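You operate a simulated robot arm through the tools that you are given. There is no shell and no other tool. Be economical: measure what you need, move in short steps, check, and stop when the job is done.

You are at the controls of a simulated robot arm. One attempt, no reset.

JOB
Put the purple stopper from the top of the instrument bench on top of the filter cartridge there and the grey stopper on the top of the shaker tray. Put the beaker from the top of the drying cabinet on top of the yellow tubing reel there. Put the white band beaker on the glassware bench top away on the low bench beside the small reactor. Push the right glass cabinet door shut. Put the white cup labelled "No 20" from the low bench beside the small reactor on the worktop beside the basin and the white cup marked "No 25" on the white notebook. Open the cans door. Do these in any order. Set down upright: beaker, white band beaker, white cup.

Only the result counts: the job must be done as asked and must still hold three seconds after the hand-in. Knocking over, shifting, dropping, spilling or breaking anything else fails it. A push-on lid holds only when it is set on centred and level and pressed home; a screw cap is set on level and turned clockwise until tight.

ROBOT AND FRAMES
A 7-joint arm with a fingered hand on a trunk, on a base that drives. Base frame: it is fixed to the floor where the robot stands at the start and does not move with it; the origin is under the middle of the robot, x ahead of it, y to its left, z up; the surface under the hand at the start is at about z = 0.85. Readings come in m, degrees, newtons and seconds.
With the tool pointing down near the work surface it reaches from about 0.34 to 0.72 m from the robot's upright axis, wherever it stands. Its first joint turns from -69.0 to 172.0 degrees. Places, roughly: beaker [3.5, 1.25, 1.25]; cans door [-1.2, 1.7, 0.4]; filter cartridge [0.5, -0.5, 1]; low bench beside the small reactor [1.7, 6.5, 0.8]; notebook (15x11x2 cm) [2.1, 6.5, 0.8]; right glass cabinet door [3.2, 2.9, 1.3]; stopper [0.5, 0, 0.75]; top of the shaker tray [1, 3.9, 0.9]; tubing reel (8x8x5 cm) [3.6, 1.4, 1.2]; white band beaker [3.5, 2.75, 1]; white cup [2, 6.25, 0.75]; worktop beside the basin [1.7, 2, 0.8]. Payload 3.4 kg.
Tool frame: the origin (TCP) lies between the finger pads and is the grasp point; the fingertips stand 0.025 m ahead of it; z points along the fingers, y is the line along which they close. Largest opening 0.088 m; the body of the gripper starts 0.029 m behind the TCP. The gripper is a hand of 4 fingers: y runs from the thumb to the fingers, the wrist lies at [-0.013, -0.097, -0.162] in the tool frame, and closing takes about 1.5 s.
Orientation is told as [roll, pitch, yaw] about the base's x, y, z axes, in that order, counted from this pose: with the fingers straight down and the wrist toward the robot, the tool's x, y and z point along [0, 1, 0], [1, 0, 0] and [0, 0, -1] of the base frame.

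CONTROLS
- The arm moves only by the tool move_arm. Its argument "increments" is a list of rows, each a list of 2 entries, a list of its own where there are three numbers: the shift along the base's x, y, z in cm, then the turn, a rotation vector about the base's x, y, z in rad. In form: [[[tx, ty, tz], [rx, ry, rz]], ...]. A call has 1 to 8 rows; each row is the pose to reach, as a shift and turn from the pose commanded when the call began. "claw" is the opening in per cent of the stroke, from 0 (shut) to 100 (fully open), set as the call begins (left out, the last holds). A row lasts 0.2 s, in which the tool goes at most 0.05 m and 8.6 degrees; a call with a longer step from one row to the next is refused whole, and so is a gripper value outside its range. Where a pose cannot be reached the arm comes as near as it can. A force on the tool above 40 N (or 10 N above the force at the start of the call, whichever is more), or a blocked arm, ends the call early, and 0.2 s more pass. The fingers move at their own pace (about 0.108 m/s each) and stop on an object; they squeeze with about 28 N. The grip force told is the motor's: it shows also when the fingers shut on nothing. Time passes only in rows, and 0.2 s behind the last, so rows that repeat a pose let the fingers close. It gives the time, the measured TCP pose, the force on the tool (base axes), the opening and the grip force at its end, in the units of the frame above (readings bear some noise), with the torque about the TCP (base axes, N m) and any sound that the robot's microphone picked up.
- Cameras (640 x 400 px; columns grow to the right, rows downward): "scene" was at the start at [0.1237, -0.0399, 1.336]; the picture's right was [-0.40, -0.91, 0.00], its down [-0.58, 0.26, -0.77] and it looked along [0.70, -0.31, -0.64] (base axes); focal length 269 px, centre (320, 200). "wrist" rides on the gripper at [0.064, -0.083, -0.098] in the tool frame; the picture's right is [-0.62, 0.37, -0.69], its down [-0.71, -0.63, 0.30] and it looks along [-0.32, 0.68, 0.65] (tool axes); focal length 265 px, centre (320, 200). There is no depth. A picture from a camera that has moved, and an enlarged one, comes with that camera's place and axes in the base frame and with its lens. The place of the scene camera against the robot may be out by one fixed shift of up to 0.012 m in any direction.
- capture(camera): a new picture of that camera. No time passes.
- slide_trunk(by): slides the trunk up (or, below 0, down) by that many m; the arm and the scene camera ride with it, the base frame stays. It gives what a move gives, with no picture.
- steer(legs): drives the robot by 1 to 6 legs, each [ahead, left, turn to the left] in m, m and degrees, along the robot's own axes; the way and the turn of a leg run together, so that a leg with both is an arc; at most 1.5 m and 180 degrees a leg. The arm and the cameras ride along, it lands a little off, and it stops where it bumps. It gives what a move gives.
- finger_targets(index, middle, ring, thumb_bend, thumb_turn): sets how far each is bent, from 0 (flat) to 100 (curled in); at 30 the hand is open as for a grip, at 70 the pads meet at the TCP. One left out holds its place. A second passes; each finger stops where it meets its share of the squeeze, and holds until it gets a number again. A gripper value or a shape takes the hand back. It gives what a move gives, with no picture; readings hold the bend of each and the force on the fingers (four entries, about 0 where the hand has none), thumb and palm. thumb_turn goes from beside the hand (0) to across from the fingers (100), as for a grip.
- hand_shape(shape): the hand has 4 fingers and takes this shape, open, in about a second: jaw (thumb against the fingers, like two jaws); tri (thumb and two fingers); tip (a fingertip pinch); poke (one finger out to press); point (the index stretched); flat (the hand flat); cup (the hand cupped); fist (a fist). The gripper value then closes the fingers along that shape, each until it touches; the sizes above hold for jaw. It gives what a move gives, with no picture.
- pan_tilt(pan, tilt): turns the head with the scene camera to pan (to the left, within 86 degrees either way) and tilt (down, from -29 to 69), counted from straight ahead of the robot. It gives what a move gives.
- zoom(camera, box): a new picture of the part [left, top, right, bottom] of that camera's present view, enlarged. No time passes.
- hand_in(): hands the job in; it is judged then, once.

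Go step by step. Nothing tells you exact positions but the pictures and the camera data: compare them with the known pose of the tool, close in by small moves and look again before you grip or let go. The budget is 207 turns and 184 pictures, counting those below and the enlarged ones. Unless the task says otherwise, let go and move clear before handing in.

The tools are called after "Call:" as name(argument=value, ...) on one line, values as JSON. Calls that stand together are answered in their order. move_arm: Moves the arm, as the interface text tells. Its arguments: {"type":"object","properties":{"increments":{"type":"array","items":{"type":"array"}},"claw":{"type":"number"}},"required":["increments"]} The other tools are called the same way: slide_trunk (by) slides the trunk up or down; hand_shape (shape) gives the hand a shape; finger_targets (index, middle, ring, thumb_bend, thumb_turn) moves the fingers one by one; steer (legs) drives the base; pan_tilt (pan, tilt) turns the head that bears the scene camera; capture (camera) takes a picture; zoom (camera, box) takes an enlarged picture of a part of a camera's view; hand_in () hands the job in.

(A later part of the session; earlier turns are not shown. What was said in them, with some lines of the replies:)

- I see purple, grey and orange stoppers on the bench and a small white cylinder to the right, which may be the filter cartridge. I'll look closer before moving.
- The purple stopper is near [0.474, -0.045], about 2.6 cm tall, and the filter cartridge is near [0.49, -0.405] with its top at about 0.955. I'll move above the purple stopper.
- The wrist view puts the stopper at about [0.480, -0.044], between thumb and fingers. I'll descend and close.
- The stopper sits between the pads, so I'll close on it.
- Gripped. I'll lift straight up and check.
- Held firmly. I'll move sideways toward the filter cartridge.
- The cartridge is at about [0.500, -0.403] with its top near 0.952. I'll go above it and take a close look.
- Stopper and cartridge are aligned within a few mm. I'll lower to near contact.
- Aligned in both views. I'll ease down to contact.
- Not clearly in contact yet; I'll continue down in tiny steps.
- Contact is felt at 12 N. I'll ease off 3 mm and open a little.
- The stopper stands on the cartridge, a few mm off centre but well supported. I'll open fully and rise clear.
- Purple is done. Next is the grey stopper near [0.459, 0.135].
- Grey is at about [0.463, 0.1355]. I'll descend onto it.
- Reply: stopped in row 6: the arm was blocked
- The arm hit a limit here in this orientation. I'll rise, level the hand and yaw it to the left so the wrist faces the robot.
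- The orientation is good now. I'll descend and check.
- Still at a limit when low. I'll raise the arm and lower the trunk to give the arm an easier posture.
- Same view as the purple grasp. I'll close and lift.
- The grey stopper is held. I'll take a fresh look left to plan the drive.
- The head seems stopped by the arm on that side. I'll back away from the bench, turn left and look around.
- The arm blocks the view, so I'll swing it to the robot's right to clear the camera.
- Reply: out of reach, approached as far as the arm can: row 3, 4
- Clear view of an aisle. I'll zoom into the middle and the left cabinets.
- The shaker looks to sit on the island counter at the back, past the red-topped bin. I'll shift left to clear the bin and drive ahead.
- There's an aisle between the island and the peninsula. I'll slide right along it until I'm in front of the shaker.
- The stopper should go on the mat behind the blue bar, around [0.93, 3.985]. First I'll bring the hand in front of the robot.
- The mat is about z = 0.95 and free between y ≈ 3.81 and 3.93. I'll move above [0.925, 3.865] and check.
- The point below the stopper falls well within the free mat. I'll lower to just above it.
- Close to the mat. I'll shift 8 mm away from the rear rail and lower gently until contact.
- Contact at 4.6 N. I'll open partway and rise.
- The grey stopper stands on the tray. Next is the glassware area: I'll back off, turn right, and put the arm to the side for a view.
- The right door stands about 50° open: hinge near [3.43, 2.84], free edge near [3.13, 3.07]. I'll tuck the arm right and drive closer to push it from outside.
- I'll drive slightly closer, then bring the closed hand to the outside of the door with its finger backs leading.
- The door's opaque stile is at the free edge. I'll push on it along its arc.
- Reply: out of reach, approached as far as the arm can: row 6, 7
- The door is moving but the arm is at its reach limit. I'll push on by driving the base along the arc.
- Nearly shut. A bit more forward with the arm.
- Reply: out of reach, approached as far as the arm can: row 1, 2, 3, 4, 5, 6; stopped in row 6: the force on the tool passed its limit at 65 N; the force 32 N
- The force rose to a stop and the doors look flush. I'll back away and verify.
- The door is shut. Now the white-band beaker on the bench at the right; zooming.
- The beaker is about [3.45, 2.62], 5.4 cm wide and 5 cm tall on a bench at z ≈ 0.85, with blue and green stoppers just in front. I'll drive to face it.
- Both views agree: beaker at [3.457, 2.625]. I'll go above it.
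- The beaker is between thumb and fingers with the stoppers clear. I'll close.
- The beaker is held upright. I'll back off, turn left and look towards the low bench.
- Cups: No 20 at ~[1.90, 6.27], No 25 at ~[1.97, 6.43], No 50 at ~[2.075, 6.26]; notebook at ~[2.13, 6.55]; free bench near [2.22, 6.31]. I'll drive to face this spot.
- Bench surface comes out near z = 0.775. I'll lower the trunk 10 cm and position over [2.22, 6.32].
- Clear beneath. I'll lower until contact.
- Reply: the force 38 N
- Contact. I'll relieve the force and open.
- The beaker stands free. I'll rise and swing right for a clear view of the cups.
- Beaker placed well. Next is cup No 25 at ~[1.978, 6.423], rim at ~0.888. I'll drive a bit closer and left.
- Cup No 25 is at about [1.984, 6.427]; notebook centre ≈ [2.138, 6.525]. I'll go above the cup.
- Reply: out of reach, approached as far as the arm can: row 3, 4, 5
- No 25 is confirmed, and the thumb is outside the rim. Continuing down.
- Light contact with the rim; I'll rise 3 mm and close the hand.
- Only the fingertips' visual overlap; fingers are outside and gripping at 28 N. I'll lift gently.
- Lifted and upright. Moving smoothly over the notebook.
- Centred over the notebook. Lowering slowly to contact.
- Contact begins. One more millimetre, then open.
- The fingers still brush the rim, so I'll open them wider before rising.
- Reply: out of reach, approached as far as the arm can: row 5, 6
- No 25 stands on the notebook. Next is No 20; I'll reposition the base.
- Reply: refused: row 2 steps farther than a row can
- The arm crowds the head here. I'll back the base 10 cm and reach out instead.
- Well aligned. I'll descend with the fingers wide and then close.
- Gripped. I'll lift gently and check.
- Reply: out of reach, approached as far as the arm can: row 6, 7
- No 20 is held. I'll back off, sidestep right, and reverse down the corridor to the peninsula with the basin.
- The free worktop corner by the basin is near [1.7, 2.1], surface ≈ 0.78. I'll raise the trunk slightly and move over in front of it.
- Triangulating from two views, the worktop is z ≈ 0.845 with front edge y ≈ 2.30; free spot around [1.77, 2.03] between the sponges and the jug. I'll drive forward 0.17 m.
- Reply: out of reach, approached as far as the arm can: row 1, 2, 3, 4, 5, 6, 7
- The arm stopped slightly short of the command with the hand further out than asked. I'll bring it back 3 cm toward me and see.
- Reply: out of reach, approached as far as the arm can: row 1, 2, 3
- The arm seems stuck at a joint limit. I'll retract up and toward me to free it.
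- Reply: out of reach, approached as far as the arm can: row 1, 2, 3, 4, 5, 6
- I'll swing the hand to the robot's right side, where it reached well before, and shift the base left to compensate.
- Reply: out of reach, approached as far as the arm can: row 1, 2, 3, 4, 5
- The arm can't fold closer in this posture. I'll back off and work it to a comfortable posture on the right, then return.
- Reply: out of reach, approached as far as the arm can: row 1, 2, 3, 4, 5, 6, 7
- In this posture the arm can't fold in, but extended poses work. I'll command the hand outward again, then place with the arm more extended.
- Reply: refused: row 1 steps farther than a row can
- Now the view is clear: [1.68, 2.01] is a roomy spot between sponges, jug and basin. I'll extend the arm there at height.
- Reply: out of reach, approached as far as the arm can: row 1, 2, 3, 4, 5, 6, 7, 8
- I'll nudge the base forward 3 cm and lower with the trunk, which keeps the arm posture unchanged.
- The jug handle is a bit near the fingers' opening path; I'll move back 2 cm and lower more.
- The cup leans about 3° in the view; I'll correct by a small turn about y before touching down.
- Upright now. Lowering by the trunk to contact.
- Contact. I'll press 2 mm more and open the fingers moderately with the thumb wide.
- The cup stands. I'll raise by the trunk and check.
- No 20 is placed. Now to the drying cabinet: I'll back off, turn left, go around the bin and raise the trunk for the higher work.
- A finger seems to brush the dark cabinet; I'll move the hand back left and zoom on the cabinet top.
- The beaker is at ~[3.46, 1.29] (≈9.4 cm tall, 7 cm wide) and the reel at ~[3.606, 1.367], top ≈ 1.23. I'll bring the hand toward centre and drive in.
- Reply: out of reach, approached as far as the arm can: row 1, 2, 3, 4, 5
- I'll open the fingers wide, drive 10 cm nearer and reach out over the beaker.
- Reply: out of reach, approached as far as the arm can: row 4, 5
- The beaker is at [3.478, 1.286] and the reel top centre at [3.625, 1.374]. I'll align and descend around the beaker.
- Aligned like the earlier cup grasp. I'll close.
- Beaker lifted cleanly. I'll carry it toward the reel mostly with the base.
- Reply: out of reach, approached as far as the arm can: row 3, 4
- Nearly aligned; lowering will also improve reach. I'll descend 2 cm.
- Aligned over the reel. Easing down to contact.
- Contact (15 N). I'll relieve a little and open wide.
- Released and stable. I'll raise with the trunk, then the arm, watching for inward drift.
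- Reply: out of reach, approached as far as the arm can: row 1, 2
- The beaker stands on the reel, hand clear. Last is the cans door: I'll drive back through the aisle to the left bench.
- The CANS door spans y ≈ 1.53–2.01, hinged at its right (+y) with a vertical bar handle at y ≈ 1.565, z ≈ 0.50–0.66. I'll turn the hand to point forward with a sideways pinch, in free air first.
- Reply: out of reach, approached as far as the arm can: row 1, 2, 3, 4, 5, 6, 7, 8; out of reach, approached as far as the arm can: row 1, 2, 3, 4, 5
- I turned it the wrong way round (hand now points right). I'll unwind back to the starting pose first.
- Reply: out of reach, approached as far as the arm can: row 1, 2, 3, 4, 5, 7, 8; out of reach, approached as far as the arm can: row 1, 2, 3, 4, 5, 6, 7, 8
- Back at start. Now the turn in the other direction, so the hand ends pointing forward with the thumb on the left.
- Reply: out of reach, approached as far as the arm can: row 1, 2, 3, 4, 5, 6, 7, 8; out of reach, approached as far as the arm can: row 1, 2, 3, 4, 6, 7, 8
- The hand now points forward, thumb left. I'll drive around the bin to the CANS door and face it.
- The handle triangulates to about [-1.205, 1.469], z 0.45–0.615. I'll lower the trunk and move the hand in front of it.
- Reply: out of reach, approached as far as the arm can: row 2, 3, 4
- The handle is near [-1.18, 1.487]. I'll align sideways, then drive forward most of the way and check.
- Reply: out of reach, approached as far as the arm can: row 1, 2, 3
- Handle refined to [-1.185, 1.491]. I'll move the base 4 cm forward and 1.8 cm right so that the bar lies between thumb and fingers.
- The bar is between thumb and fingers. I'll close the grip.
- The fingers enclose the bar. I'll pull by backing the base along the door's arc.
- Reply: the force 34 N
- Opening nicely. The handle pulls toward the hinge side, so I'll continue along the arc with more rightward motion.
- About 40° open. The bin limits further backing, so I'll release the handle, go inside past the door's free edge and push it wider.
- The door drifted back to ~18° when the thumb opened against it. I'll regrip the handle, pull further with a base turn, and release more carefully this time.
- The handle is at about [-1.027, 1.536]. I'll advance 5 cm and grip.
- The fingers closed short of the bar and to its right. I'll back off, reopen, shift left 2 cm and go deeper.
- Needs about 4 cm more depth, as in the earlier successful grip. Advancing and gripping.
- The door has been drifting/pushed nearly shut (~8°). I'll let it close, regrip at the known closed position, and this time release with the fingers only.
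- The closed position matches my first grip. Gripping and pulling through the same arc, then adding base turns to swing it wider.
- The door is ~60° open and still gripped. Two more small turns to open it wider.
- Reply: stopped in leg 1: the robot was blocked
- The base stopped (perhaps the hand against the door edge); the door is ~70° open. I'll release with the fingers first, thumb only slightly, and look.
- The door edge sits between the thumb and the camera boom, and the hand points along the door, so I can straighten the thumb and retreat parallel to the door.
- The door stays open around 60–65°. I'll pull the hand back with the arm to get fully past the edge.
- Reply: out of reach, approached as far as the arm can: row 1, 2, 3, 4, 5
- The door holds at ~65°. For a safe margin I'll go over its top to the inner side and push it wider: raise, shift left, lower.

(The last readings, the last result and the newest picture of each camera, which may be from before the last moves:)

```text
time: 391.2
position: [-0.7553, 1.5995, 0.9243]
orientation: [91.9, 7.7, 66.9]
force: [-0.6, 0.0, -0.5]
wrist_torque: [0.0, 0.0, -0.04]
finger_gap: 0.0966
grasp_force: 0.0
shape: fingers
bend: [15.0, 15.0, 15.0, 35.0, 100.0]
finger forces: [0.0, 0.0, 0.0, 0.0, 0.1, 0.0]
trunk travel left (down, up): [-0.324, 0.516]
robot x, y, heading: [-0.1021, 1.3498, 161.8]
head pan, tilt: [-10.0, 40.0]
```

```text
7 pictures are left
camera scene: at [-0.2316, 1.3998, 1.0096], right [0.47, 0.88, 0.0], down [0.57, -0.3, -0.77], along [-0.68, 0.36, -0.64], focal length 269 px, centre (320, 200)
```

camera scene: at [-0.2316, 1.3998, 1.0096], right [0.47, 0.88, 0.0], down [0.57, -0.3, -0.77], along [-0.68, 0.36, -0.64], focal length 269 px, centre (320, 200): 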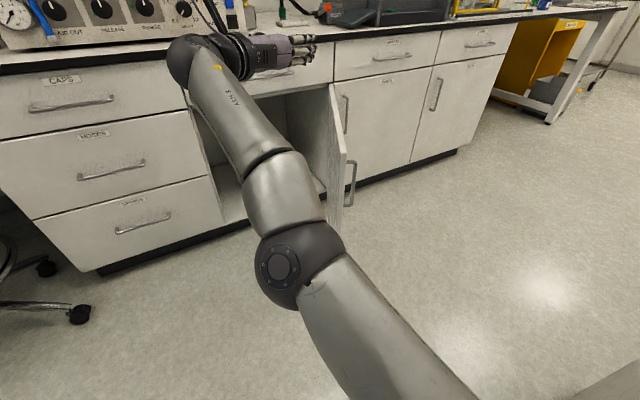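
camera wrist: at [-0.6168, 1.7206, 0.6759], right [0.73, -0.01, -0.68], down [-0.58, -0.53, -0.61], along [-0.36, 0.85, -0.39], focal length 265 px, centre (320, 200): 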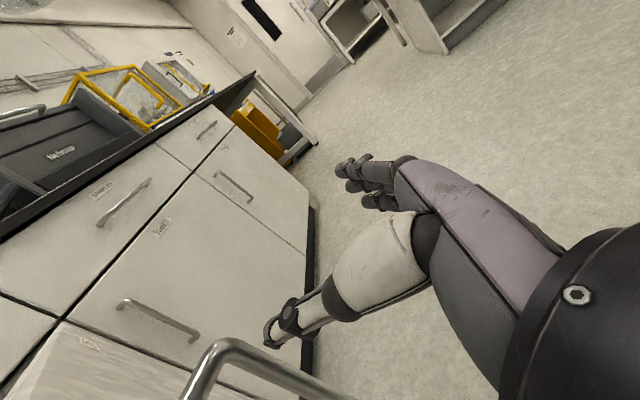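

Door still open. I'll close the hand, lower it on the inner side, go forward, and push the door with gentle right turns.

Call:
move_arm(increments=[[[0, 0, 0], [0, 0, 0]], [[0, 0, 0], [0, 0, 0]], [[0, 0, 0], [0, 0, 0]], [[0, 0, 0], [0, 0, 0]]], claw=0)

Call:
slide_trunk(by=-0.32)

Call:
steer(legs=[[0.15, 0, 0]])

Call:
steer(legs=[[0, 0, -12]])

Call:
capture(camera="scene")

```text
time: 392.2
position: [-0.7553, 1.5994, 0.9259]
orientation: [91.9, 7.7, 66.9]
force: [-0.3, -0.2, -0.3]
wrist_torque: [0.01, -0.01, -0.01]
finger_gap: 0.0
grasp_force: 27.5
shape: jaw
bend: [70.0, 70.0, 70.0, 35.0, 100.0]
finger forces: [0.0, 0.0, 0.0, 0.0, 0.1, 0.1]
trunk travel left (down, up): [-0.324, 0.516]
robot x, y, heading: [-0.1047, 1.3478, 161.6]
head pan, tilt: [-10.0, 40.0]
```

```text
time: 395.4
position: [-0.7545, 1.5988, 0.6063]
orientation: [92.0, 7.7, 66.9]
force: [1.0, 0.0, 0.5]
wrist_torque: [0.03, 0.02, -0.03]
finger_gap: 0.0004
grasp_force: 27.8
shape: jaw
bend: [70.0, 70.0, 70.0, 35.0, 100.0]
finger forces: [0.0, 0.1, 0.0, 0.0, 0.0, 0.0]
trunk travel left (down, up): [-0.004, 0.836]
robot x, y, heading: [-0.1046, 1.349, 161.8]
head pan, tilt: [-10.0, 40.0]
```

```text
time: 396.8
position: [-0.8965, 1.6458, 0.605]
orientation: [91.9, 7.7, 66.9]
force: [-0.2, -0.4, -0.1]
wrist_torque: [-0.04, 0.02, 0.0]
finger_gap: 0.0001
grasp_force: 28.1
shape: jaw
bend: [70.0, 70.0, 70.0, 35.0, 100.0]
finger forces: [0.1, 0.0, 0.1, 0.0, 0.1, 0.0]
trunk travel left (down, up): [-0.004, 0.836]
robot x, y, heading: [-0.2457, 1.3949, 161.6]
head pan, tilt: [-10.0, 40.0]
```

```text
time: 397.9
position: [-0.833, 1.7762, 0.6057]
orientation: [91.8, 7.6, 54.9]
force: [-0.3, -0.2, 0.1]
wrist_torque: [0.02, -0.04, -0.02]
finger_gap: 0.0001
grasp_force: 28.0
shape: jaw
bend: [70.0, 70.0, 70.0, 35.0, 100.0]
finger forces: [0.0, 0.0, 0.1, 0.1, 0.0, 0.0]
trunk travel left (down, up): [-0.004, 0.836]
robot x, y, heading: [-0.2473, 1.3952, 149.6]
head pan, tilt: [-10.0, 40.0]
```

```text
6 pictures are left
camera scene: at [-0.3594, 1.4709, 0.6895], right [0.65, 0.76, 0.0], down [0.49, -0.42, -0.77], along [-0.58, 0.49, -0.64], focal length 269 px, centre (320, 200)
```

scene: 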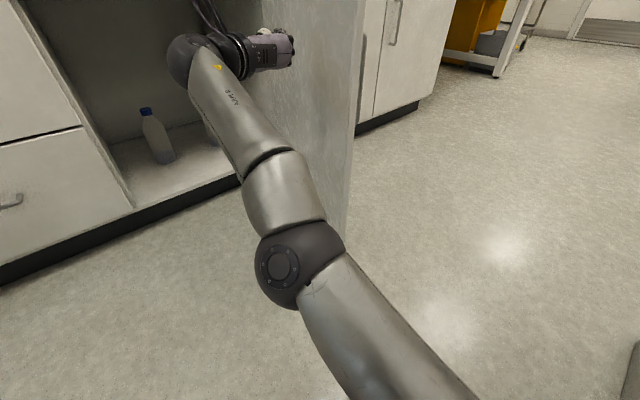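

The hand is inside, near the door. Another right turn to push it wider.

Call:
steer(legs=[[0, 0, -7], [0, 0, -6]])

Call:
capture(camera="scene")

```text
time: 399.4
position: [-0.7302, 1.8977, 0.6047]
orientation: [92.0, 7.6, 41.8]
force: [-0.5, 0.5, 0.8]
wrist_torque: [-0.02, 0.01, -0.01]
finger_gap: 0.0
grasp_force: 28.3
shape: jaw
bend: [70.0, 70.0, 70.0, 35.0, 100.0]
finger forces: [0.0, 0.0, 0.1, 0.1, 0.1, 0.1]
trunk travel left (down, up): [-0.004, 0.836]
robot x, y, heading: [-0.2473, 1.399, 136.6]
head pan, tilt: [-10.0, 40.0]
```

```text
5 pictures are left
camera scene: at [-0.3385, 1.4934, 0.6895], right [0.8, 0.6, 0.0], down [0.38, -0.52, -0.77], along [-0.46, 0.61, -0.64], focal length 269 px, centre (320, 200)
```

scene: 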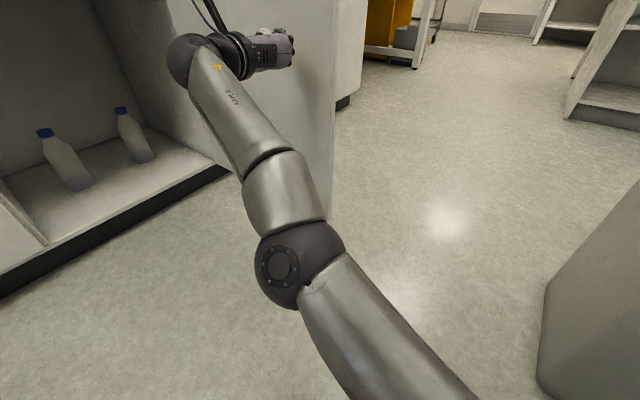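

The door is now about 85° open. I'll withdraw by reversing the path, then check that it holds.

Call:
steer(legs=[[0, 0, 13], [0, 0, 12], [-0.14, 0, 0]])

Call:
slide_trunk(by=0.4)

Call:
pan_tilt(pan=-15, tilt=40)

Call:
capture(camera="scene")

```text
time: 402.3
position: [-0.7625, 1.6069, 0.6047]
orientation: [91.9, 7.7, 66.4]
force: [0.5, -1.1, 0.2]
wrist_torque: [0.02, 0.01, -0.02]
finger_gap: 0.0
grasp_force: 27.8
shape: jaw
bend: [70.0, 70.0, 70.0, 35.0, 100.0]
finger forces: [0.0, 0.0, 0.1, 0.0, 0.0, 0.0]
trunk travel left (down, up): [-0.004, 0.836]
robot x, y, heading: [-0.1139, 1.3506, 161.1]
head pan, tilt: [-10.0, 40.0]
```

```text
time: 406.2
position: [-0.7634, 1.6068, 1.0048]
orientation: [91.9, 7.7, 66.5]
force: [-0.1, 0.1, 1.1]
wrist_torque: [0.0, 0.01, 0.04]
finger_gap: 0.0003
grasp_force: 28.1
shape: jaw
bend: [70.0, 70.0, 70.0, 35.0, 100.0]
finger forces: [0.0, 0.0, 0.0, 0.0, 0.0, 0.0]
trunk travel left (down, up): [-0.404, 0.436]
robot x, y, heading: [-0.1124, 1.3517, 161.3]
head pan, tilt: [-10.0, 40.0]
```

```text
time: 406.8
position: [-0.7628, 1.6077, 1.0057]
orientation: [92.0, 7.7, 66.3]
force: [-0.7, 0.4, 0.5]
wrist_torque: [0.0, -0.02, -0.01]
finger_gap: 0.0
grasp_force: 27.8
shape: jaw
bend: [70.0, 70.0, 70.0, 35.0, 100.0]
finger forces: [0.0, 0.1, 0.0, 0.0, 0.0, 0.0]
trunk travel left (down, up): [-0.404, 0.436]
robot x, y, heading: [-0.1164, 1.3515, 160.9]
head pan, tilt: [-15.0, 40.0]
```

```text
4 pictures are left
camera scene: at [-0.237, 1.4093, 1.0895], right [0.56, 0.83, 0.0], down [0.53, -0.36, -0.77], along [-0.64, 0.43, -0.64], focal length 269 px, centre (320, 200)
```

scene: 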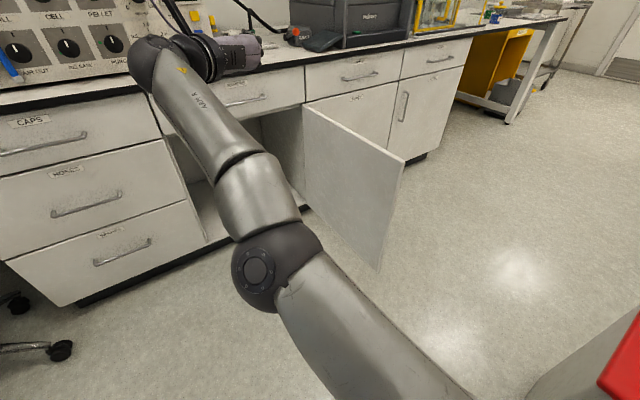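

The CANS door stands wide open on its own and the hand is clear of everything. All the tasks are in place, so I'm handing in.

Call:
hand_in()

```text
The job is handed in.
```

I did every part of the job and handed it in; no result was reported back.

- **Stoppers:** the purple one stands on the filter cartridge, a few millimetres off centre. The grey one is on the shaker tray.
- **Beakers:** the one from the drying cabinet is upright on the yellow reel. The white band beaker is upright on the low bench.
- **Cups:** No 25 is on the white notebook. No 20 is on the worktop beside the basin.
- **Doors:** the right glass cabinet door is shut. The cans door is open about 85° and stayed there on its own for several seconds before hand-in.

While I was opening the cans door, the base stopped once as blocked near the red-topped bin. I could not tell whether it touched the bin or the hand caught on the door edge. One finger also brushed the dark cabinet beside the drying cabinet lightly. I saw nothing shift either time.
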